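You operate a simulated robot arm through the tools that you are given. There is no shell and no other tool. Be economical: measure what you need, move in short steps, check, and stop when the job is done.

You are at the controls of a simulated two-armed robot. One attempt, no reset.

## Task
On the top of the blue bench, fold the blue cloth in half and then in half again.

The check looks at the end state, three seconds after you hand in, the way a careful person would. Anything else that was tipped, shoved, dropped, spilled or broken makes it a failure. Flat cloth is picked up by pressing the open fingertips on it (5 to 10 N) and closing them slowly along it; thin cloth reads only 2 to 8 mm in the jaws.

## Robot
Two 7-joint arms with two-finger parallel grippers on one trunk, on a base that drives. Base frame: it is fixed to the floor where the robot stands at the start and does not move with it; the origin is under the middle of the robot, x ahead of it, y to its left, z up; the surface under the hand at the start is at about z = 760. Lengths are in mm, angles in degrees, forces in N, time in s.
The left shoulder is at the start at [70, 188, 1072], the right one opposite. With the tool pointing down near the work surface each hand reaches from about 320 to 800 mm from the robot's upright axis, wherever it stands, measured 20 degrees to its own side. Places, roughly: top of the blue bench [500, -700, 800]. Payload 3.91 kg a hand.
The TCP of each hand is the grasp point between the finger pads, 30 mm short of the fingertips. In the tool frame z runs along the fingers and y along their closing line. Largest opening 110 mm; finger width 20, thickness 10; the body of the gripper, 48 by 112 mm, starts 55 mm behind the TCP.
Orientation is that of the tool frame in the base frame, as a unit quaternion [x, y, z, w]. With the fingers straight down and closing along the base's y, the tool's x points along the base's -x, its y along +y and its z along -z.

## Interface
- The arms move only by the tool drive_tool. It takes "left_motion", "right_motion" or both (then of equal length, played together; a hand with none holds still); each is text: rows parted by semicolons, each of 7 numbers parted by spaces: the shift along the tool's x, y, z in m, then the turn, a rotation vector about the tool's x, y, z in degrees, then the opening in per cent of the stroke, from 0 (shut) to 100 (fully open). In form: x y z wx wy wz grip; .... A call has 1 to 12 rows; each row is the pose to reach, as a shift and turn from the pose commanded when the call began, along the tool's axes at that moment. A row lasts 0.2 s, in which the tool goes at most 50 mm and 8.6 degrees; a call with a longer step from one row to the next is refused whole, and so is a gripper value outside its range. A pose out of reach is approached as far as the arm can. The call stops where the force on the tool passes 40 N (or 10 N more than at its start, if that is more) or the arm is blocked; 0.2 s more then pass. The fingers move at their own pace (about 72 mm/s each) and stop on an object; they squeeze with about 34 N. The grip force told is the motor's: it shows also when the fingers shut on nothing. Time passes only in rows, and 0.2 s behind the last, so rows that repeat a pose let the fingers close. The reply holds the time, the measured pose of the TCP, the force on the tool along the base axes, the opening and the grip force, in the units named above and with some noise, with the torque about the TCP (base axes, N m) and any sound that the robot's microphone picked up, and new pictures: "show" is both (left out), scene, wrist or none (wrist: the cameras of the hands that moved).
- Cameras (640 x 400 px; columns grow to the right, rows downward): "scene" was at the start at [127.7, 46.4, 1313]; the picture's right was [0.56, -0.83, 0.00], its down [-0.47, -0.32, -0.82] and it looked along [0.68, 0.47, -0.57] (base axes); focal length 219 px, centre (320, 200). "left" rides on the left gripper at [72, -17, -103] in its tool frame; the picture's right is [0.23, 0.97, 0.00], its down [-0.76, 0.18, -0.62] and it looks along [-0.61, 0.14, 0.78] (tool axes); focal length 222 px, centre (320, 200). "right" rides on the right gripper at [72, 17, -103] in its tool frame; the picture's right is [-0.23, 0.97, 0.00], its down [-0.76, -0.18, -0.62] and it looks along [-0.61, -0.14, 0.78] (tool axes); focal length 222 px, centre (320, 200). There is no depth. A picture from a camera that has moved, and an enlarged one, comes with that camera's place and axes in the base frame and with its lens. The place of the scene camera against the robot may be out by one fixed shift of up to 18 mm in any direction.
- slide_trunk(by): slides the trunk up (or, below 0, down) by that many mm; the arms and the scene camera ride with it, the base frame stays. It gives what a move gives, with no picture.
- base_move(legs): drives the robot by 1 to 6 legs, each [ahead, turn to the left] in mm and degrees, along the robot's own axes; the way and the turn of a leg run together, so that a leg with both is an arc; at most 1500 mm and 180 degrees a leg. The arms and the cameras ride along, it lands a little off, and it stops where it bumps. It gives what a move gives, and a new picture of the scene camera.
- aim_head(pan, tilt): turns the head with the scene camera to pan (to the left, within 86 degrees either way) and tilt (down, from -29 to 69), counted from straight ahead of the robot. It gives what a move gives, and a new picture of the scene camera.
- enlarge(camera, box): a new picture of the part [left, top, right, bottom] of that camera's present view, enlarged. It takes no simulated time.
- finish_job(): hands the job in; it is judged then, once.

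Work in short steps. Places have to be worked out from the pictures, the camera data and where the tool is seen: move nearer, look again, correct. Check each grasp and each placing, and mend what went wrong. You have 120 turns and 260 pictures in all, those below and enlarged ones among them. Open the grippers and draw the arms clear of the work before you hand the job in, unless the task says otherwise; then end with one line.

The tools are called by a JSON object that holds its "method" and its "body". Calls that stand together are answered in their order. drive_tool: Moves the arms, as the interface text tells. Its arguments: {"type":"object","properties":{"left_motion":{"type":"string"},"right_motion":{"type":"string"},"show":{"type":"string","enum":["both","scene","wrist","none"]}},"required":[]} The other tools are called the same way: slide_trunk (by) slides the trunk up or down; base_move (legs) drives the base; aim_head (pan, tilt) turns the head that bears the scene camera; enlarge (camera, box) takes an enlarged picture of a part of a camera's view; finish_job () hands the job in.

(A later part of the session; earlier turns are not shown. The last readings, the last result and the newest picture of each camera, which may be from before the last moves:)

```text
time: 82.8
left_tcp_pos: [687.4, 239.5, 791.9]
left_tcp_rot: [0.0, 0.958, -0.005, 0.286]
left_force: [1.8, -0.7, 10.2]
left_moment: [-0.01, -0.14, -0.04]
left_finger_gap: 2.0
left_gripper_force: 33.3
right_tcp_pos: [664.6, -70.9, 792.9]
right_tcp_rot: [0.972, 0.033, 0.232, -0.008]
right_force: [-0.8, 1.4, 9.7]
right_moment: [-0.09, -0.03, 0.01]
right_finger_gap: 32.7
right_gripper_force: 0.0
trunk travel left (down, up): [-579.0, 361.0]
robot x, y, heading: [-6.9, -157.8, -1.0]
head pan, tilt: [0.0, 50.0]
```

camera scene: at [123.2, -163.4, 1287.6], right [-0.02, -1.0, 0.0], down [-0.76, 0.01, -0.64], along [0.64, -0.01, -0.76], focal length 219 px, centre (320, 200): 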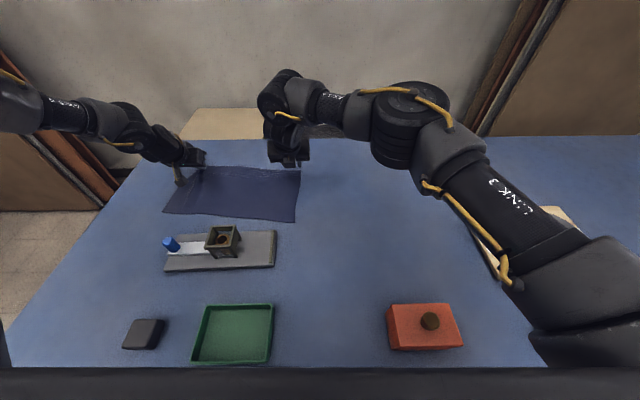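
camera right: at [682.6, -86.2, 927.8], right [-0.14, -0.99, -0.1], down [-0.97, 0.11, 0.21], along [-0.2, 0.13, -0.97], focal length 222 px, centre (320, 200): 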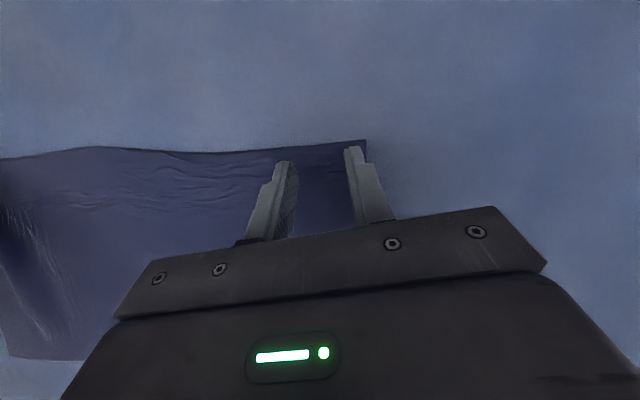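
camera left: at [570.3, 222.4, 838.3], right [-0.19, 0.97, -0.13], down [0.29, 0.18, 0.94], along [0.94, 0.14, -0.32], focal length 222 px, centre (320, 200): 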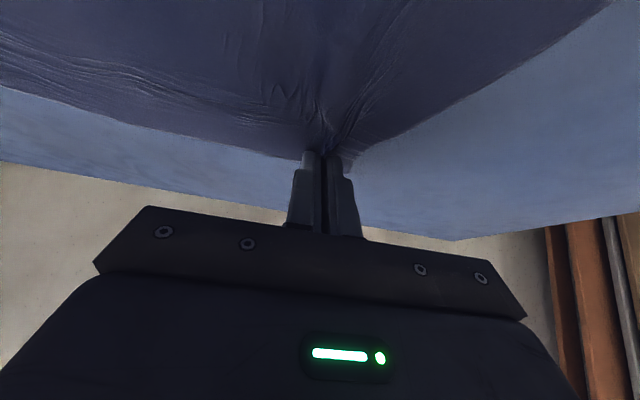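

Right presses at 9.7 N. Close slowly.

{"method": "drive_tool", "body": {"right_motion": "0 0 0 0 0 0 27; 0 0 0 0 0 0 24; 0 0 0 0 0 0 20; 0 0 0 0 0 0 16; 0 0 0 0 0 0 12; 0 0 0 0 0 0 9; 0 0 0 0 0 0 6; 0 0 0 0 0 0 3; 0 0 0 0 0 0 0; 0 0 0 0 0 0 0; 0 0 0 0 0 0 0", "show": "both"}}

```text
time: 85.2
left_tcp_pos: [686.7, 239.7, 791.8]
left_tcp_rot: [0.0, 0.958, -0.005, 0.287]
left_force: [-0.2, -5.4, 6.1]
left_moment: [-0.16, -0.05, -0.06]
left_finger_gap: 1.8
left_gripper_force: 34.3
right_tcp_pos: [663.4, -71.4, 791.6]
right_tcp_rot: [0.972, 0.033, 0.233, -0.009]
right_force: [1.3, 5.4, 18.3]
right_moment: [0.11, -0.16, 0.1]
right_finger_gap: 2.1
right_gripper_force: 34.3
trunk travel left (down, up): [-579.0, 361.0]
robot x, y, heading: [-6.2, -157.4, -0.7]
head pan, tilt: [0.0, 50.0]
camera scene: at [122.4, -163.1, 1287.8], right [-0.02, -1.0, 0.0], down [-0.76, 0.01, -0.64], along [0.64, -0.01, -0.76], focal length 219 px, centre (320, 200)
camera right: at [681.9, -86.2, 916.6], right [-0.14, -0.99, -0.1], down [-0.97, 0.11, 0.21], along [-0.2, 0.13, -0.97], focal length 222 px, centre (320, 200)
```

scene: 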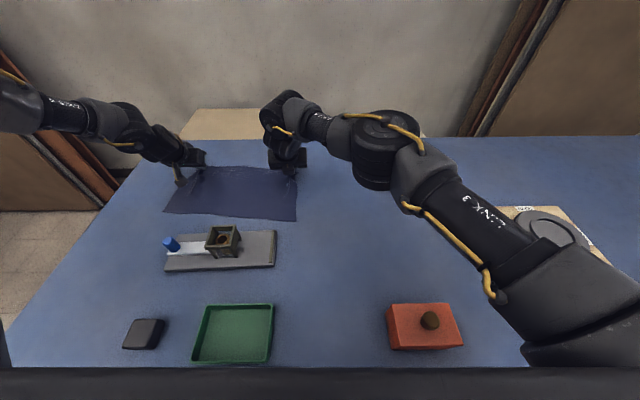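
right: 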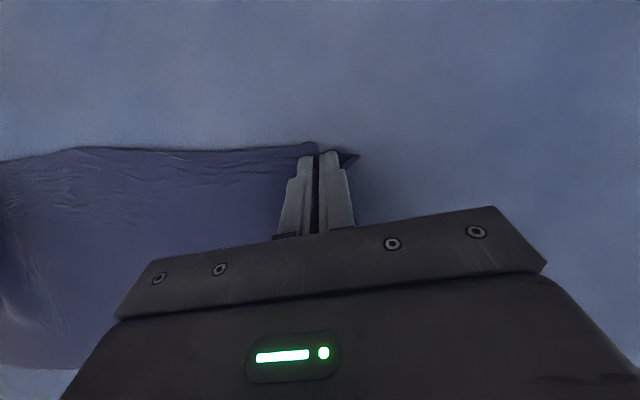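

Both hands hold the far edge. First half of the fold: lift and carry both together about 95 mm toward the robot, 98 mm high.

{"method": "drive_tool", "body": {"left_motion": "-0.0068 0 -0.0195 0 0 0 0; -0.0094 0.001 -0.0417 0 0 0 0; -0.0078 0.002 -0.0666 0 0 0 0; -0.0035 0.003 -0.0874 0 0 0 0; 0.0036 0.004 -0.1075 0 0 0 0; 0.0148 0.005 -0.1233 0 0 0 0; 0.0257 0.006 -0.134 0 0 0 0; 0.0257 0.006 -0.134 0 0 0 0", "right_motion": "0.0046 -0.0003 -0.0201 0 0 0 0; 0.0049 -0.002 -0.0424 0 0 0 0; 0.0006 -0.004 -0.0669 0 0 0 0; -0.0058 -0.006 -0.087 0 0 0 0; -0.015 -0.0082 -0.1062 0 0 0 0; -0.0278 -0.0104 -0.1206 0 0 0 0; -0.0397 -0.0125 -0.13 0 0 0 0; -0.0397 -0.0125 -0.13 0 0 0 0", "show": "both"}}

```text
time: 87.0
left_tcp_pos: [596.2, 247.2, 888.2]
left_tcp_rot: [-0.001, 0.959, -0.005, 0.285]
left_force: [0.4, -8.1, 0.5]
left_moment: [-0.23, 0.03, -0.12]
left_finger_gap: 1.8
left_gripper_force: 34.2
right_tcp_pos: [570.2, -64.0, 889.5]
right_tcp_rot: [0.973, 0.031, 0.23, -0.006]
right_force: [1.0, 8.6, 0.5]
right_moment: [0.29, 0.01, 0.17]
right_finger_gap: 2.3
right_gripper_force: 34.1
trunk travel left (down, up): [-579.0, 361.0]
robot x, y, heading: [-6.5, -159.8, -1.1]
head pan, tilt: [0.0, 50.0]
camera scene: at [126.1, -162.3, 1287.3], right [-0.02, -1.0, 0.0], down [-0.77, 0.01, -0.64], along [0.64, -0.01, -0.77], focal length 219 px, centre (320, 200)
camera right: at [589.2, -79.0, 1013.1], right [-0.14, -0.99, -0.1], down [-0.97, 0.11, 0.21], along [-0.2, 0.13, -0.97], focal length 222 px, centre (320, 200)
camera left: at [478.4, 231.0, 934.0], right [-0.19, 0.97, -0.13], down [0.3, 0.19, 0.94], along [0.94, 0.14, -0.32], focal length 222 px, centre (320, 200)
```

scene: 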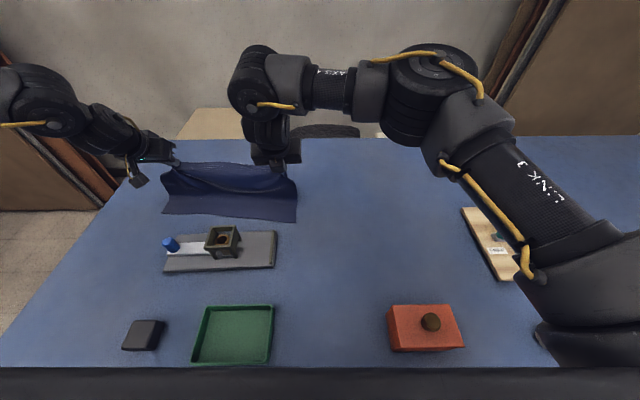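
right: 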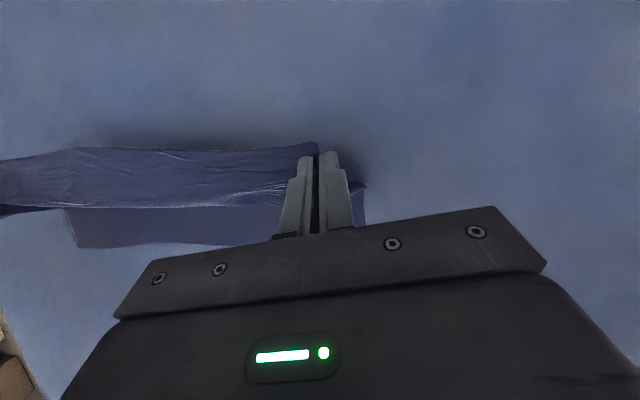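
left: 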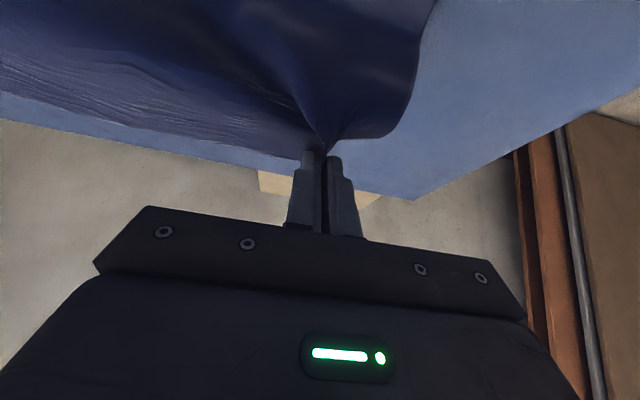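

The fold is developing well. Carry on to just past the near edge (still ~35 mm up), unpitching the left hand so its camera clears the fixture's blue cap.

{"method": "drive_tool", "body": {"left_motion": "0.0125 -0.001 -0.0082 0 5 0 0; 0.0284 -0.002 -0.015 0 11 0 0; 0.0484 -0.002 -0.0174 0 17 0 0; 0.0689 -0.003 -0.0153 0 23 0 0; 0.0899 -0.003 -0.0087 0 29 0 0; 0.1065 -0.003 0.002 0 33 0 0; 0.1065 -0.003 0.002 0 33 0 0", "right_motion": "-0.0177 -0.0024 -0.009 0 0 0 0; -0.0391 -0.0049 -0.0153 0 0 0 0; -0.0636 -0.0074 -0.0177 0 0 0 0; -0.0878 -0.0088 -0.0143 0 0 0 0; -0.1097 -0.0109 -0.0064 0 0 0 0; -0.1286 -0.0116 0.0065 0 0 0 0; -0.1286 -0.0116 0.0065 0 0 0 0", "show": "both"}}

```text
time: 88.6
left_tcp_pos: [505.5, 244.4, 829.2]
left_tcp_rot: [0.0, 1.0, -0.005, 0.001]
left_force: [-0.1, -2.4, 0.0]
left_moment: [-0.05, 0.0, 0.0]
left_finger_gap: 2.1
left_gripper_force: 33.4
right_tcp_pos: [457.8, -58.5, 825.0]
right_tcp_rot: [0.972, 0.032, 0.231, -0.007]
right_force: [-0.2, 2.3, 0.3]
right_moment: [0.1, 0.0, 0.02]
right_finger_gap: 2.1
right_gripper_force: 34.0
trunk travel left (down, up): [-579.0, 361.0]
robot x, y, heading: [-5.8, -158.6, -1.1]
head pan, tilt: [0.0, 50.0]
camera scene: at [124.8, -162.3, 1287.5], right [-0.02, -1.0, 0.0], down [-0.77, 0.01, -0.64], along [0.64, -0.01, -0.77], focal length 219 px, centre (320, 200)
camera right: at [477.5, -74.8, 948.7], right [-0.14, -0.99, -0.1], down [-0.97, 0.11, 0.21], along [-0.2, 0.13, -0.97], focal length 222 px, centre (320, 200)
camera left: at [434.4, 227.4, 932.2], right [-0.23, 0.97, -0.01], down [0.76, 0.18, 0.62], along [0.61, 0.13, -0.78], focal length 222 px, centre (320, 200)
```

scene: 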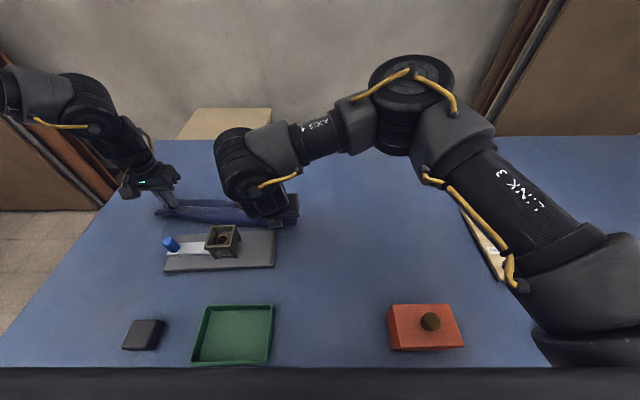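
right: 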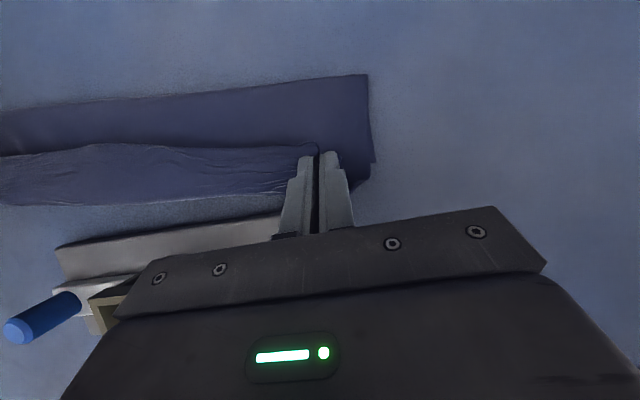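
left: 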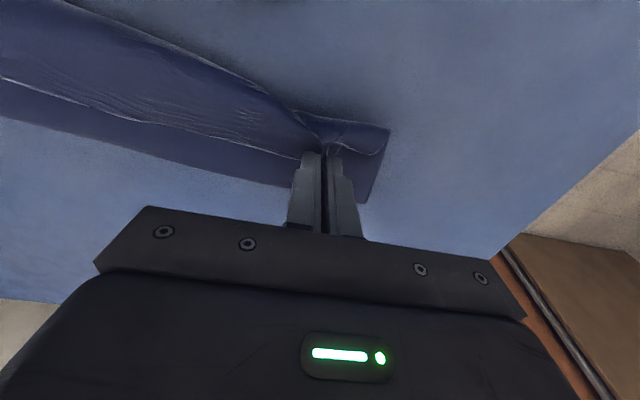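

The hands reached the intended places. Enlarge to check the bottom layer's near edge before setting down.

{"method": "enlarge", "body": {"camera": "scene", "box": [130, 150, 330, 275]}}

{"method": "enlarge", "body": {"camera": "right", "box": [0, 40, 440, 315]}}

```text
3.20 times, centred on (230, 212) of scene
camera zoom: at [124.8, -162.3, 1287.5], right [-0.02, -1.0, 0.0], down [-0.77, 0.01, -0.64], along [0.64, -0.01, -0.77], focal length 699 px, centre (608, 160)
```

zoom: 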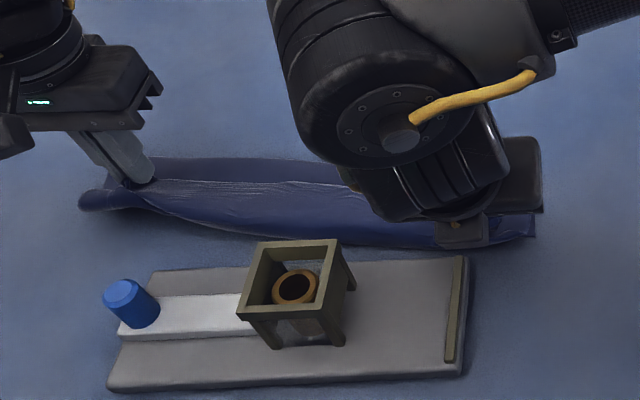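

```text
1.45 times, centred on (220, 178) of right
camera zoom: at [477.5, -74.8, 948.7], right [-0.14, -0.99, -0.1], down [-0.97, 0.11, 0.21], along [-0.2, 0.13, -0.97], focal length 323 px, centre (466, 233)
```

zoom: 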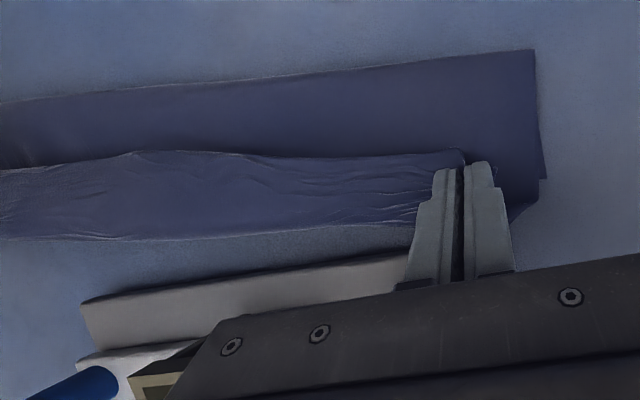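

The flap points toward the robot as wanted, the loop at the crease is just bulged. Lower nearly straight down so the top edge meets the bottom edge, without opening yet.

{"method": "drive_tool", "body": {"left_motion": "0.002 0 0.008 0 0 0 0; 0.004 0 0.016 0 0 0 0; 0.006 0 0.024 0 0 0 0; 0.007 0 0.03 0 0 0 0; 0.007 0 0.03 0 0 0 0", "right_motion": "-0.004 0 0.006 0 0 0 0; -0.008 0 0.012 0 0 0 0; -0.012 -0.0001 0.018 0 0 0 0; -0.0159 -0.0002 0.0244 0 0 0 0; -0.0159 -0.0002 0.0244 0 0 0 0", "show": "both"}}

```text
time: 89.8
left_tcp_pos: [500.1, 242.7, 797.6]
left_tcp_rot: [0.001, 1.0, -0.005, 0.002]
left_force: [1.6, -0.5, 7.3]
left_moment: [-0.02, -0.09, 0.01]
left_finger_gap: 2.4
left_gripper_force: 34.0
right_tcp_pos: [455.6, -59.1, 795.2]
right_tcp_rot: [0.972, 0.031, 0.232, -0.006]
right_force: [0.3, 1.4, 0.8]
right_moment: [0.03, -0.03, 0.01]
right_finger_gap: 2.3
right_gripper_force: 33.9
trunk travel left (down, up): [-579.0, 361.0]
robot x, y, heading: [-5.8, -159.3, -0.9]
head pan, tilt: [0.0, 50.0]
camera scene: at [124.9, -162.5, 1287.5], right [-0.02, -1.0, 0.0], down [-0.77, 0.01, -0.64], along [0.64, -0.01, -0.77], focal length 219 px, centre (320, 200)
camera right: at [474.1, -74.5, 919.5], right [-0.14, -0.99, -0.1], down [-0.97, 0.11, 0.21], along [-0.2, 0.13, -0.97], focal length 222 px, centre (320, 200)
camera left: at [427.5, 226.7, 901.7], right [-0.23, 0.97, -0.01], down [0.76, 0.18, 0.62], along [0.61, 0.13, -0.78], focal length 222 px, centre (320, 200)
```

scene: 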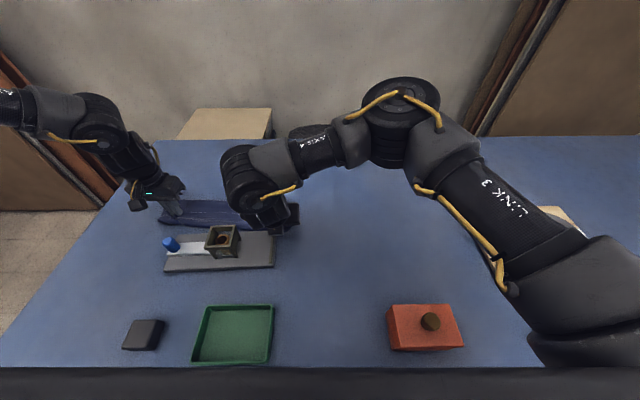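
right: 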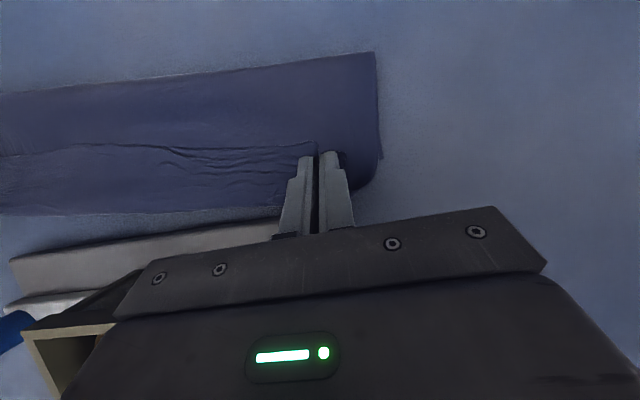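
left: 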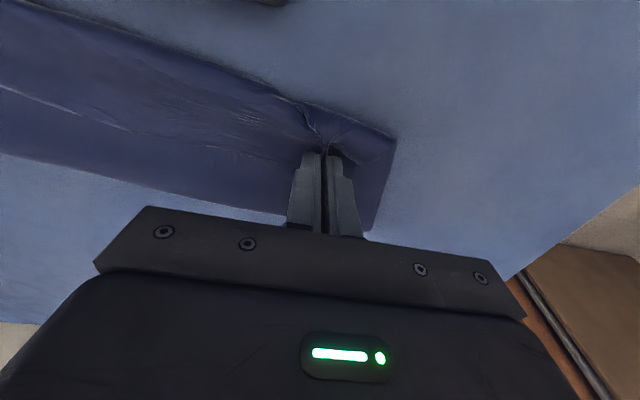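

Looks nicely laid. Open both slowly to ~28% to spread the bunch, then raise with the trunk.

{"method": "drive_tool", "body": {"left_motion": "0 0 0 0 0 0 5; 0 0 0 0 0 0 10; 0 0 0 0 0 0 15; 0 0 0 0 0 0 20; 0 0 0 0 0 0 24; 0 0 0 0 0 0 28; 0 0 0 0 0 0 28", "right_motion": "0 0 0 0 0 0 5; 0 0 0 0 0 0 10; 0 0 0 0 0 0 15; 0 0 0 0 0 0 20; 0 0 0 0 0 0 24; 0 0 0 0 0 0 28; 0 0 0 0 0 0 28", "show": "none"}}

{"method": "slide_trunk", "body": {"by": 130}}

{"method": "enlarge", "body": {"camera": "right", "box": [0, 0, 640, 400]}}

{"method": "enlarge", "body": {"camera": "left", "box": [0, 0, 640, 400]}}

{"method": "enlarge", "body": {"camera": "scene", "box": [130, 150, 370, 300]}}

```text
time: 91.4
left_tcp_pos: [500.1, 243.3, 796.7]
left_tcp_rot: [0.001, 1.0, -0.005, 0.002]
left_force: [-0.2, -1.1, -0.9]
left_moment: [0.02, -0.01, 0.01]
left_finger_gap: 30.9
left_gripper_force: 0.2
right_tcp_pos: [455.9, -59.2, 795.0]
right_tcp_rot: [0.972, 0.032, 0.231, -0.007]
right_force: [-0.3, -0.3, 0.8]
right_moment: [-0.01, 0.03, -0.02]
right_finger_gap: 30.4
right_gripper_force: 0.0
trunk travel left (down, up): [-579.0, 361.0]
robot x, y, heading: [-5.4, -156.3, -1.1]
head pan, tilt: [0.0, 50.0]
```

```text
time: 93.0
left_tcp_pos: [499.0, 243.7, 927.6]
left_tcp_rot: [0.0, 1.0, -0.004, 0.001]
left_force: [-0.6, 0.3, 0.4]
left_moment: [0.02, 0.02, -0.04]
left_finger_gap: 31.0
left_gripper_force: 0.1
right_tcp_pos: [456.2, -58.6, 924.8]
right_tcp_rot: [0.972, 0.032, 0.231, -0.006]
right_force: [0.1, -0.2, -0.1]
right_moment: [-0.02, 0.03, 0.02]
right_finger_gap: 30.6
right_gripper_force: 0.1
trunk travel left (down, up): [-709.0, 231.0]
robot x, y, heading: [-7.5, -157.6, -1.1]
head pan, tilt: [0.0, 50.0]
```

```text
1.00 times, centred on (320, 200) of right (not enlarged: the box is as wide or as high as the picture)
camera zoom: at [474.7, -74.2, 1049.0], right [-0.14, -0.99, -0.1], down [-0.97, 0.11, 0.21], along [-0.2, 0.13, -0.97], focal length 222 px, centre (320, 200)
```

zoom: 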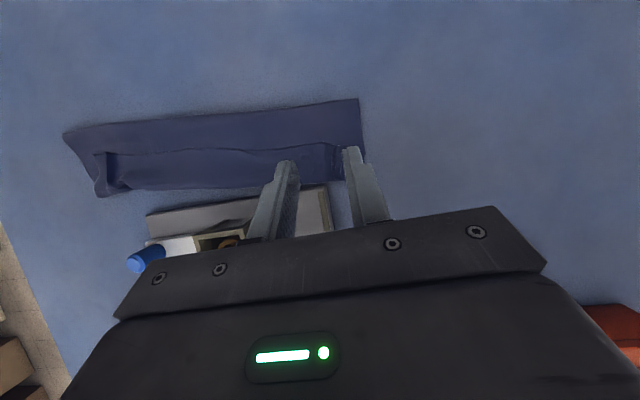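

```text
1.00 times, centred on (320, 200) of left (not enlarged: the box is as wide or as high as the picture)
camera zoom: at [427.8, 227.1, 1030.9], right [-0.23, 0.97, -0.01], down [0.76, 0.18, 0.62], along [0.61, 0.13, -0.78], focal length 222 px, centre (320, 200)
```

zoom: 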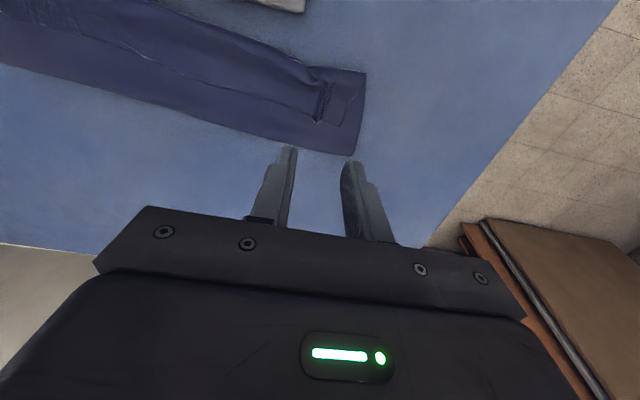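

```text
2.67 times, centred on (250, 225) of scene
camera zoom: at [125.7, -162.0, 1417.3], right [-0.02, -1.0, 0.0], down [-0.77, 0.01, -0.64], along [0.64, -0.01, -0.77], focal length 583 px, centre (507, 133)
```

zoom: 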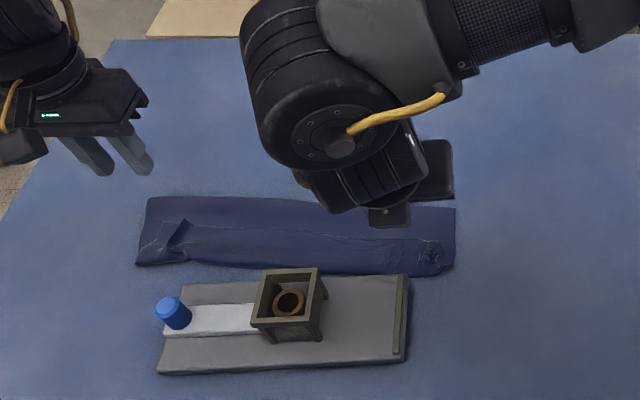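

The strip shows an odd step line mid-way; enlarge from both wrists to understand the layers.

{"method": "enlarge", "body": {"camera": "left", "box": [180, 20, 400, 160]}}

{"method": "enlarge", "body": {"camera": "right", "box": [50, 80, 390, 210]}}

```text
2.86 times, centred on (290, 90) of left
camera zoom: at [427.8, 227.1, 1030.9], right [-0.23, 0.97, -0.01], down [0.76, 0.18, 0.62], along [0.61, 0.13, -0.78], focal length 635 px, centre (406, 514)
```

zoom: 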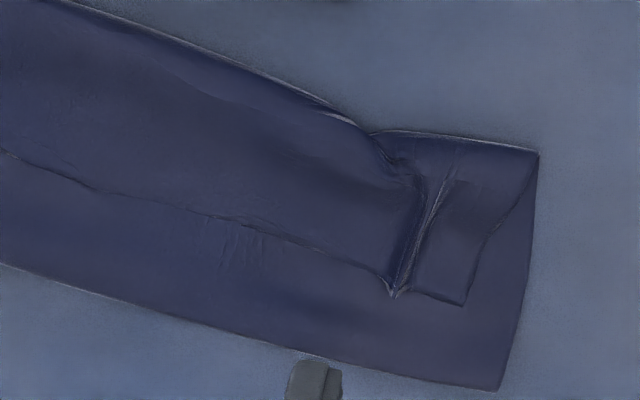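

```text
1.88 times, centred on (220, 145) of right
camera zoom: at [474.7, -74.2, 1049.0], right [-0.14, -0.99, -0.1], down [-0.97, 0.11, 0.21], along [-0.2, 0.13, -0.97], focal length 418 px, centre (508, 304)
```

zoom: 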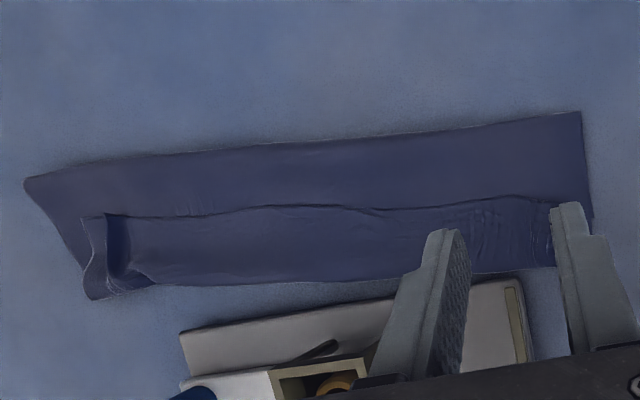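

I now read it as: bottom layer only ~50 mm, the top layer overran the near edge and its edge curled back on top (flap faces away from me). The pinch ridges still stand, so I regrip at them: shift left +12 mm x, right +5 mm x, go down by the trunk.

{"method": "drive_tool", "body": {"left_motion": "-0.006 0 0 0 0 0 28; -0.012 0 0 0 0 0 28; -0.012 0 0 0 0 0 28", "right_motion": "0.002 0 0.001 0 0 0 28; 0.0045 0.0003 0.0023 0 0 0 28; 0.0045 0.0003 0.0023 0 0 0 28", "show": "none"}}

{"method": "slide_trunk", "body": {"by": -122}}

{"method": "enlarge", "body": {"camera": "left", "box": [160, 40, 480, 240]}}

{"method": "enlarge", "body": {"camera": "right", "box": [160, 40, 480, 240]}}

```text
time: 93.8
left_tcp_pos: [510.5, 244.3, 926.7]
left_tcp_rot: [0.0, 1.0, -0.005, 0.001]
left_force: [0.4, 0.0, 0.0]
left_moment: [-0.03, 0.02, -0.04]
left_finger_gap: 30.6
left_gripper_force: 0.0
right_tcp_pos: [460.3, -58.0, 924.5]
right_tcp_rot: [0.972, 0.032, 0.231, -0.006]
right_force: [-0.4, 0.3, 0.1]
right_moment: [-0.04, -0.01, 0.0]
right_finger_gap: 30.8
right_gripper_force: 0.0
trunk travel left (down, up): [-709.0, 231.0]
robot x, y, heading: [-7.1, -159.1, -0.8]
head pan, tilt: [0.0, 50.0]
```

```text
time: 95.3
left_tcp_pos: [511.4, 243.9, 806.3]
left_tcp_rot: [0.001, 1.0, -0.005, 0.002]
left_force: [-1.2, 1.2, -0.7]
left_moment: [-0.01, -0.02, -0.01]
left_finger_gap: 30.8
left_gripper_force: 0.1
right_tcp_pos: [460.3, -57.8, 803.7]
right_tcp_rot: [0.973, 0.032, 0.23, -0.007]
right_force: [-0.5, 0.1, 0.3]
right_moment: [0.02, 0.0, -0.01]
right_finger_gap: 30.8
right_gripper_force: 0.0
trunk travel left (down, up): [-587.0, 353.0]
robot x, y, heading: [-5.7, -158.0, -1.0]
head pan, tilt: [0.0, 50.0]
```

```text
2.00 times, centred on (320, 140) of left
camera zoom: at [439.4, 227.0, 909.6], right [-0.23, 0.97, -0.01], down [0.76, 0.18, 0.62], along [0.61, 0.13, -0.78], focal length 444 px, centre (320, 320)
```

zoom: 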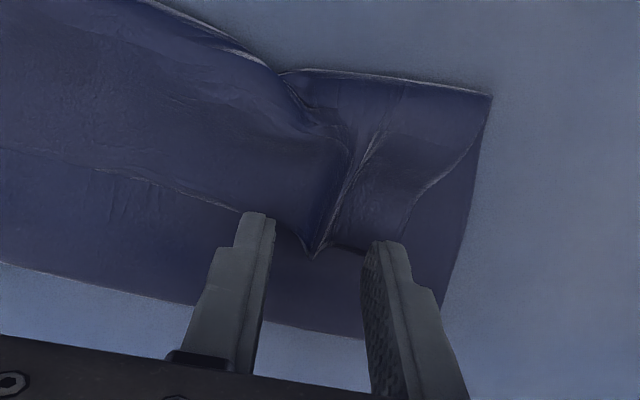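

```text
2.00 times, centred on (320, 140) of right
camera zoom: at [479.1, -74.1, 927.6], right [-0.14, -0.99, -0.1], down [-0.97, 0.11, 0.21], along [-0.2, 0.13, -0.97], focal length 444 px, centre (320, 320)
```

zoom: 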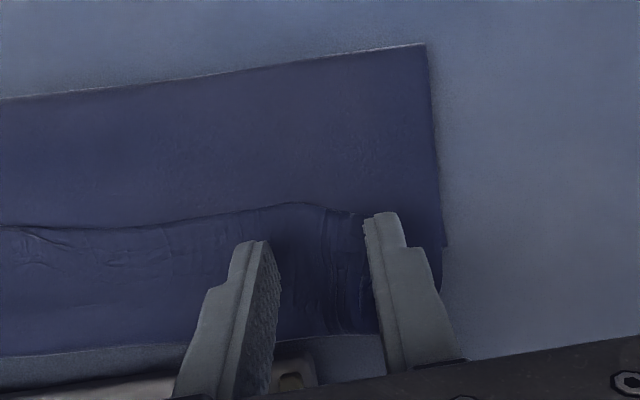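

Both ridges stand right between the fingers. Lower 8 mm by the trunk and close slowly.

{"method": "slide_trunk", "body": {"by": -8}}

{"method": "drive_tool", "body": {"left_motion": "0 0 0 0 0 0 24; 0 0 0 0 0 0 20; 0 0 0 0 0 0 16; 0 0 0 0 0 0 12; 0 0 0 0 0 0 8; 0 0 0 0 0 0 4; 0 0 0 0 0 0 0; 0 0 0 0 0 0 0; 0 0 0 0 0 0 0", "right_motion": "0 0 0 0 0 0 24; 0 0 0 0 0 0 20; 0 0 0 0 0 0 16; 0 0 0 0 0 0 12; 0 0 0 0 0 0 8; 0 0 0 0 0 0 4; 0 0 0 0 0 0 0; 0 0 0 0 0 0 0; 0 0 0 0 0 0 0", "show": "wrist"}}

```text
time: 95.9
left_tcp_pos: [512.1, 243.1, 797.4]
left_tcp_rot: [0.001, 1.0, -0.005, 0.002]
left_force: [0.3, -0.6, 0.7]
left_moment: [-0.01, 0.02, 0.01]
left_finger_gap: 30.8
left_gripper_force: 0.0
right_tcp_pos: [459.9, -58.4, 795.8]
right_tcp_rot: [0.972, 0.033, 0.232, -0.007]
right_force: [-0.7, -0.1, -0.6]
right_moment: [0.04, -0.01, -0.01]
right_finger_gap: 30.7
right_gripper_force: 0.0
trunk travel left (down, up): [-579.0, 361.0]
robot x, y, heading: [-7.4, -156.0, -0.9]
head pan, tilt: [0.0, 50.0]
```

```text
time: 97.9
left_tcp_pos: [510.9, 244.0, 799.4]
left_tcp_rot: [0.001, 1.0, -0.004, 0.001]
left_force: [0.0, -1.0, 1.0]
left_moment: [-0.02, 0.03, 0.0]
left_finger_gap: 2.1
left_gripper_force: 34.3
right_tcp_pos: [460.6, -58.5, 795.8]
right_tcp_rot: [0.972, 0.033, 0.231, -0.007]
right_force: [0.9, 0.8, 0.4]
right_moment: [-0.01, 0.02, 0.03]
right_finger_gap: 2.0
right_gripper_force: 33.9
trunk travel left (down, up): [-579.0, 361.0]
robot x, y, heading: [-9.4, -154.7, -1.4]
head pan, tilt: [0.0, 50.0]
camera right: at [479.2, -74.0, 919.4], right [-0.14, -0.99, -0.1], down [-0.97, 0.11, 0.21], along [-0.2, 0.13, -0.97], focal length 222 px, centre (320, 200)
camera left: at [439.6, 227.0, 901.4], right [-0.23, 0.97, -0.01], down [0.76, 0.18, 0.62], along [0.61, 0.13, -0.78], focal length 222 px, centre (320, 200)
```

right: 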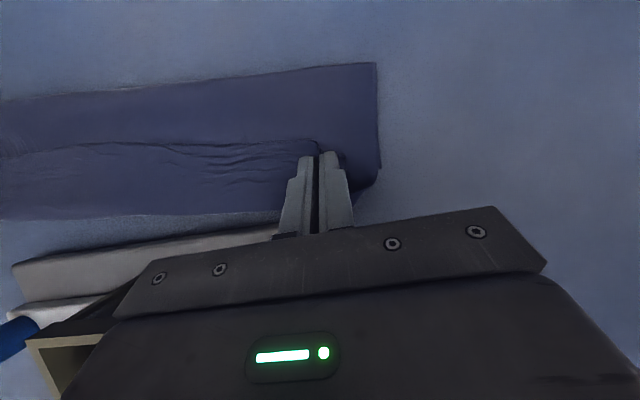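
left: 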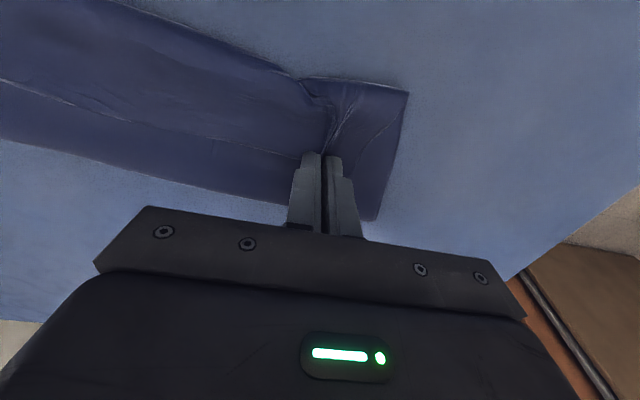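

Both ridges gripped (~2 mm). Lift the edge and carry it out over the cloth's midline (left tip → x ≈ 611, right → 574, 85 mm up) to undo the curl.

{"method": "drive_tool", "body": {"left_motion": "-0.005 0 -0.025 0 0 0 0; -0.01 0 -0.045 0 0 0 0; -0.025 0.001 -0.058 0 -3 0 0; -0.042 0.001 -0.066 0 -6 0 0; -0.06 0.002 -0.072 0 -9 0 0; -0.077 0.002 -0.075 0 -12 0 0; -0.092 0.002 -0.075 0 -15 0 0; -0.092 0.002 -0.075 0 -15 0 0", "right_motion": "0.0158 0.0003 -0.02 0 0 0 0; 0.0293 0.0007 -0.0355 0 0 0 0; 0.0503 0.0018 -0.0394 0 0 0 0; 0.0709 0.0031 -0.0379 0 0 0 0; 0.091 0.0044 -0.0356 0 0 0 0; 0.1093 0.0057 -0.0296 0 0 0 0; 0.1235 0.0068 -0.0224 0 0 0 0; 0.1235 0.0068 -0.0224 0 0 0 0", "show": "both"}}

{"method": "enlarge", "body": {"camera": "scene", "box": [130, 150, 370, 300]}}

```text
time: 99.7
left_tcp_pos: [603.0, 246.0, 873.7]
left_tcp_rot: [0.0, 0.991, -0.005, 0.132]
left_force: [-0.2, -3.5, -0.7]
left_moment: [-0.1, -0.05, 0.03]
left_finger_gap: 2.4
left_gripper_force: 34.2
right_tcp_pos: [560.6, -59.6, 870.8]
right_tcp_rot: [0.972, 0.033, 0.231, -0.007]
right_force: [-0.8, 2.7, -0.3]
right_moment: [0.06, 0.01, 0.02]
right_finger_gap: 1.9
right_gripper_force: 34.3
trunk travel left (down, up): [-579.0, 361.0]
robot x, y, heading: [-3.5, -152.4, -0.9]
head pan, tilt: [0.0, 50.0]
camera scene: at [125.0, -162.3, 1287.4], right [-0.02, -1.0, 0.0], down [-0.77, 0.01, -0.64], along [0.64, -0.01, -0.77], focal length 219 px, centre (320, 200)
camera right: at [580.3, -74.9, 995.7], right [-0.14, -0.99, -0.1], down [-0.97, 0.11, 0.21], along [-0.2, 0.13, -0.97], focal length 222 px, centre (320, 200)
camera left: at [506.9, 228.8, 954.3], right [-0.22, 0.97, -0.07], down [0.57, 0.18, 0.8], along [0.79, 0.14, -0.6], focal length 222 px, centre (320, 200)
```

scene: 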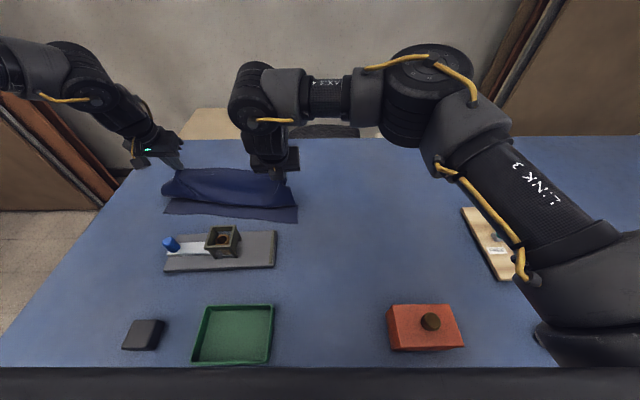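
right: 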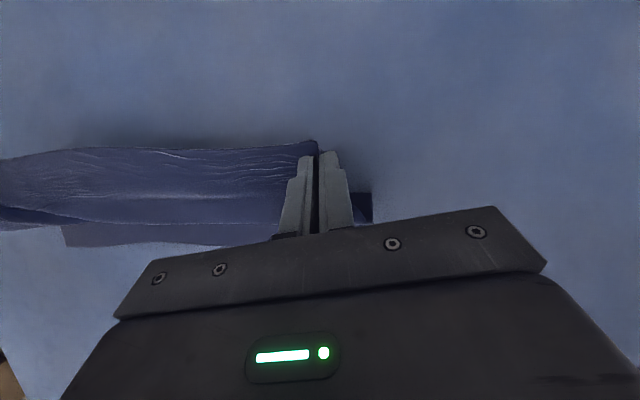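
left: 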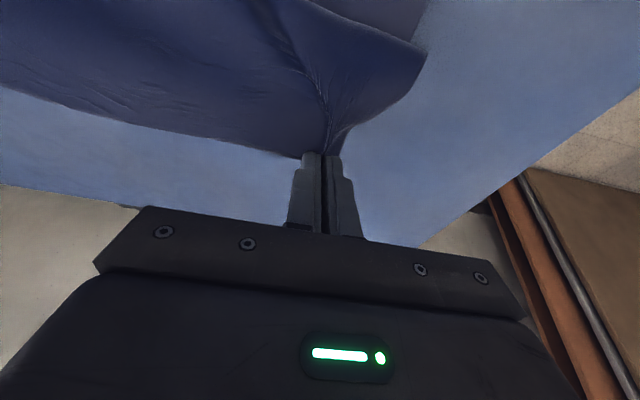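

```text
2.67 times, centred on (250, 225) of scene
camera zoom: at [125.0, -162.3, 1287.4], right [-0.02, -1.0, 0.0], down [-0.77, 0.01, -0.64], along [0.64, -0.01, -0.77], focal length 583 px, centre (507, 133)
```

zoom: 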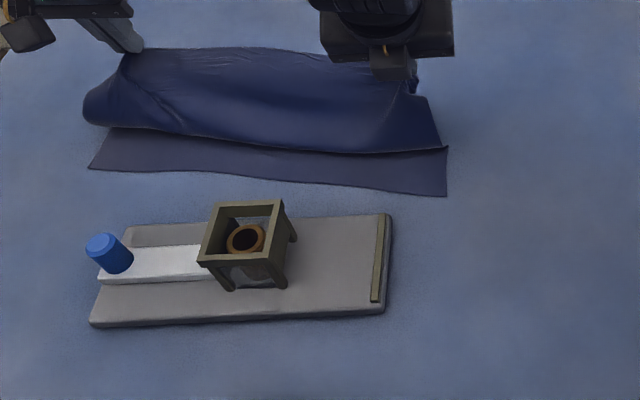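

Now the near edge is clear: ≈ (505, 291) to (461, −98); midline +106 mm. The pinch makes a small turned-back flap, so I'll land the edge ~40 mm short of the near edge, then regrip at the very edge and flip it out.

{"method": "drive_tool", "body": {"left_motion": "0.0195 0 0.003 0 3 0 0; 0.0405 0 0.0119 0 6 0 0; 0.0587 0 0.0256 0 9 0 0; 0.073 0 0.0404 0 12 0 0; 0.0801 0 0.0551 0 15 0 0; 0.0801 0 0.0551 0 15 0 0", "right_motion": "-0.0214 -0.0014 -0.0019 0 0 0 0; -0.0456 -0.0027 0.0015 0 0 0 0; -0.068 -0.0038 0.0103 0 0 0 0; -0.085 -0.0045 0.0218 0 0 0 0; -0.095 -0.0047 0.0347 0 0 0 0; -0.095 -0.0047 0.0347 0 0 0 0", "show": "both"}}

```text
time: 101.1
left_tcp_pos: [539.8, 244.1, 796.9]
left_tcp_rot: [0.001, 1.0, -0.004, 0.001]
left_force: [0.6, -1.1, 0.4]
left_moment: [-0.05, 0.0, 0.0]
left_finger_gap: 1.9
left_gripper_force: 33.7
right_tcp_pos: [490.2, -57.3, 796.8]
right_tcp_rot: [0.972, 0.033, 0.231, -0.007]
right_force: [-0.2, 0.7, -0.2]
right_moment: [0.04, -0.02, 0.04]
right_finger_gap: 2.1
right_gripper_force: 33.9
trunk travel left (down, up): [-579.0, 361.0]
robot x, y, heading: [-7.6, -156.7, -1.0]
head pan, tilt: [0.0, 50.0]
camera scene: at [124.6, -162.0, 1287.5], right [-0.02, -1.0, 0.0], down [-0.77, 0.01, -0.64], along [0.64, -0.01, -0.77], focal length 219 px, centre (320, 200)
camera right: at [509.1, -73.7, 920.9], right [-0.14, -0.99, -0.1], down [-0.97, 0.11, 0.21], along [-0.2, 0.13, -0.97], focal length 222 px, centre (320, 200)
camera left: at [467.6, 228.2, 900.7], right [-0.23, 0.97, -0.01], down [0.76, 0.18, 0.62], along [0.61, 0.13, -0.78], focal length 222 px, centre (320, 200)
```

scene: 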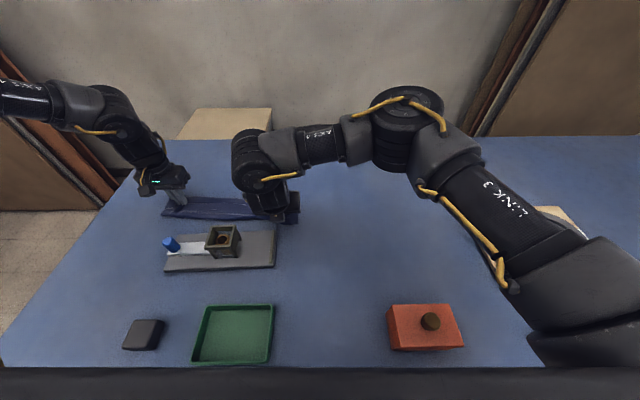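
right: 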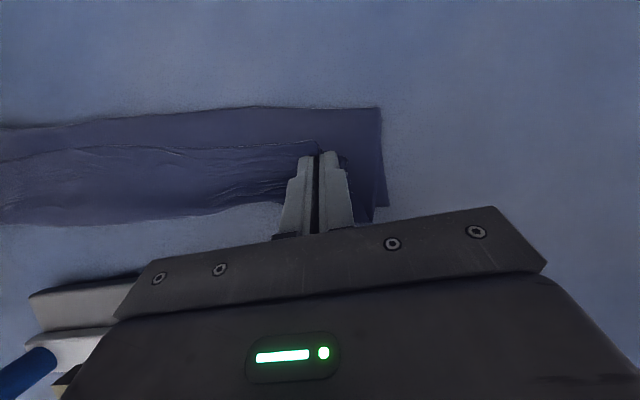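
left: 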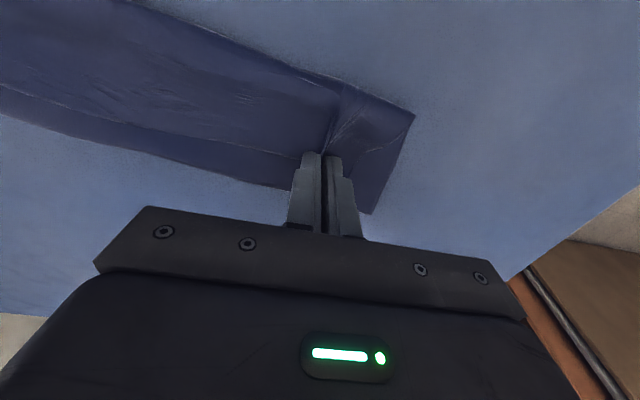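

Release both slowly, raise by the trunk, and inspect.

{"method": "drive_tool", "body": {"left_motion": "0 0 0 0 0 0 6; 0 0 0 0 0 0 12; 0 0 0 0 0 0 18; 0 0 0 0 0 0 24; 0 0 0 0 0 0 28; 0 0 0 0 0 0 28", "right_motion": "0 0 0 0 0 0 6; 0 0 0 0 0 0 12; 0 0 0 0 0 0 18; 0 0 0 0 0 0 24; 0 0 0 0 0 0 28; 0 0 0 0 0 0 28", "show": "none"}}

{"method": "slide_trunk", "body": {"by": 130}}

{"method": "enlarge", "body": {"camera": "left", "box": [160, 20, 440, 195]}}

{"method": "enlarge", "body": {"camera": "right", "box": [50, 60, 390, 270]}}

```text
time: 102.5
left_tcp_pos: [540.1, 244.7, 798.0]
left_tcp_rot: [0.001, 1.0, -0.004, 0.001]
left_force: [0.0, 0.0, -0.3]
left_moment: [0.05, 0.0, 0.02]
left_finger_gap: 30.7
left_gripper_force: 0.2
right_tcp_pos: [490.7, -57.6, 796.1]
right_tcp_rot: [0.972, 0.032, 0.231, -0.007]
right_force: [0.1, 0.7, -0.9]
right_moment: [0.01, -0.01, -0.02]
right_finger_gap: 30.9
right_gripper_force: 0.0
trunk travel left (down, up): [-579.0, 361.0]
robot x, y, heading: [-8.3, -157.1, -0.7]
head pan, tilt: [0.0, 50.0]
```

```text
time: 104.1
left_tcp_pos: [540.5, 244.5, 926.7]
left_tcp_rot: [0.001, 1.0, -0.005, 0.001]
left_force: [-0.7, 0.4, 0.0]
left_moment: [0.03, -0.02, 0.01]
left_finger_gap: 31.0
left_gripper_force: 0.0
right_tcp_pos: [490.4, -56.8, 925.5]
right_tcp_rot: [0.973, 0.032, 0.23, -0.006]
right_force: [-0.8, -0.2, -1.0]
right_moment: [0.05, -0.01, 0.02]
right_finger_gap: 30.8
right_gripper_force: 0.1
trunk travel left (down, up): [-709.0, 231.0]
robot x, y, heading: [-8.2, -157.4, -1.0]
head pan, tilt: [0.0, 50.0]
```

```text
2.29 times, centred on (300, 108) of left
camera zoom: at [468.3, 228.2, 1030.4], right [-0.23, 0.97, -0.01], down [0.76, 0.18, 0.62], along [0.61, 0.13, -0.78], focal length 508 px, centre (366, 411)
```

zoom: 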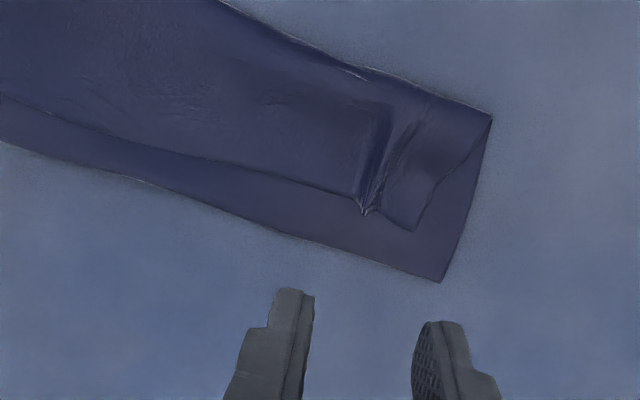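

```text
1.88 times, centred on (220, 165) of right
camera zoom: at [509.9, -73.6, 1050.5], right [-0.14, -0.99, -0.1], down [-0.97, 0.11, 0.21], along [-0.2, 0.13, -0.97], focal length 418 px, centre (508, 266)
```

zoom: 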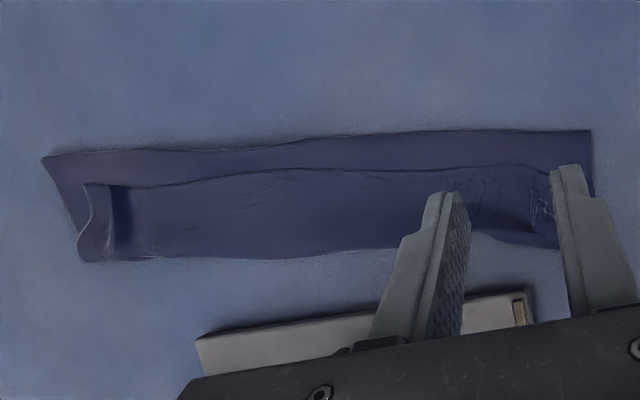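

Flap edge E is at about x=551 (left) and 517 (right). I'll align the fingers right on that edge (no overhang), making the right hand vertical as well.

{"method": "drive_tool", "body": {"left_motion": "-0.002 0 0 0 0 0 28; -0.004 0 0 0 0 0 28; -0.007 0 0 0 0 0 28; -0.007 0 0 0 0 0 28; -0.007 0 0 0 0 0 28", "right_motion": "0.005 0.0006 0.0027 0 -6.7 0 28; 0.01 0.0013 0.0053 0 -13.4 0 28; 0.016 0.002 0.008 0 -20 0 28; 0.021 0.0026 0.0107 0 -26.8 0 28; 0.021 0.0026 0.0107 0 -26.8 0 28", "show": "wrist"}}

```text
time: 105.3
left_tcp_pos: [546.6, 243.8, 927.3]
left_tcp_rot: [0.001, 1.0, -0.004, 0.002]
left_force: [0.1, -0.4, 0.0]
left_moment: [-0.02, -0.01, 0.02]
left_finger_gap: 30.6
left_gripper_force: 0.1
right_tcp_pos: [513.4, -58.3, 927.1]
right_tcp_rot: [0.999, 0.034, 0.0, 0.0]
right_force: [0.9, -0.5, 0.0]
right_moment: [0.01, -0.03, -0.03]
right_finger_gap: 30.5
right_gripper_force: 0.1
trunk travel left (down, up): [-709.0, 231.0]
robot x, y, heading: [-5.5, -155.6, -1.0]
head pan, tilt: [0.0, 50.0]
camera right: at [587.4, -71.7, 1028.7], right [-0.16, -0.99, 0.0], down [-0.77, 0.13, 0.62], along [-0.62, 0.1, -0.78], focal length 222 px, centre (320, 200)
camera left: at [475.3, 227.5, 1031.0], right [-0.23, 0.97, -0.01], down [0.76, 0.18, 0.62], along [0.61, 0.13, -0.78], focal length 222 px, centre (320, 200)
```

right: 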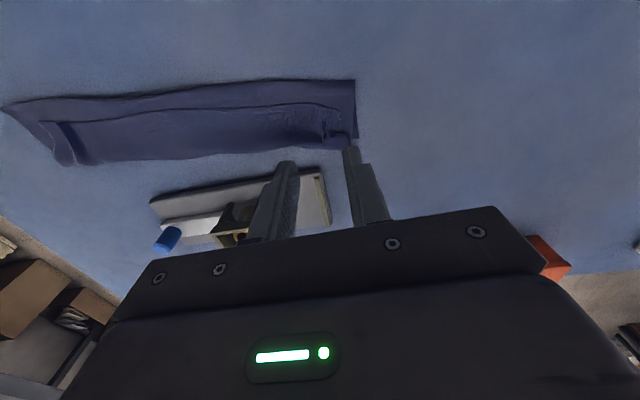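
left: 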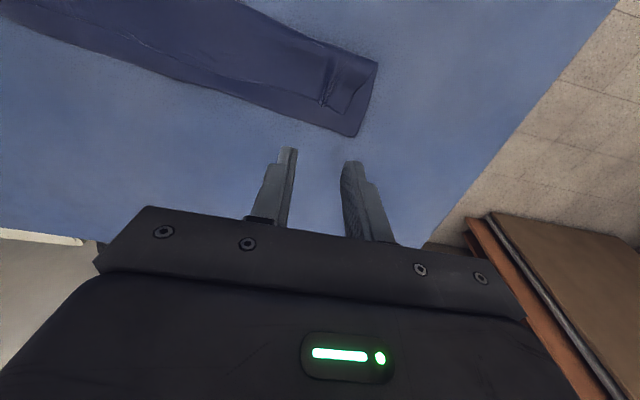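

Vertical now; come down by the trunk and view the alignment close up.

{"method": "slide_trunk", "body": {"by": -120}}

{"method": "enlarge", "body": {"camera": "left", "box": [160, 40, 480, 240]}}

{"method": "enlarge", "body": {"camera": "right", "box": [160, 40, 480, 240]}}

```text
time: 106.8
left_tcp_pos: [547.7, 245.1, 807.8]
left_tcp_rot: [0.001, 1.0, -0.004, 0.001]
left_force: [-0.3, 0.0, -0.2]
left_moment: [0.02, -0.03, 0.01]
left_finger_gap: 30.7
left_gripper_force: 0.1
right_tcp_pos: [513.5, -60.2, 806.1]
right_tcp_rot: [0.999, 0.033, 0.0, 0.001]
right_force: [-0.6, -0.2, 0.1]
right_moment: [0.0, 0.01, 0.01]
right_finger_gap: 30.9
right_gripper_force: 0.1
trunk travel left (down, up): [-589.0, 351.0]
robot x, y, heading: [-8.9, -159.0, -0.8]
head pan, tilt: [0.0, 50.0]
```

```text
2.00 times, centred on (320, 140) of left
camera zoom: at [475.3, 227.6, 911.0], right [-0.23, 0.97, -0.01], down [0.76, 0.18, 0.62], along [0.61, 0.13, -0.78], focal length 444 px, centre (320, 320)
```

zoom: 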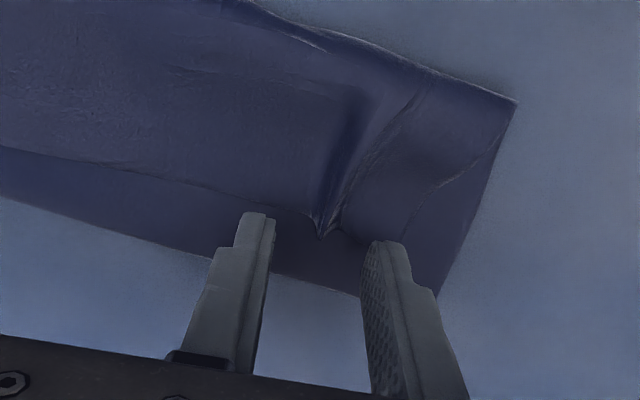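

```text
2.00 times, centred on (320, 140) of right
camera zoom: at [587.3, -71.6, 908.9], right [-0.16, -0.99, 0.0], down [-0.77, 0.13, 0.62], along [-0.62, 0.1, -0.78], focal length 444 px, centre (320, 320)
```

zoom: 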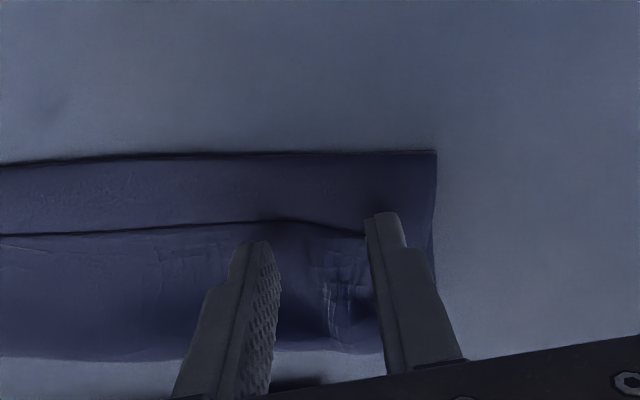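

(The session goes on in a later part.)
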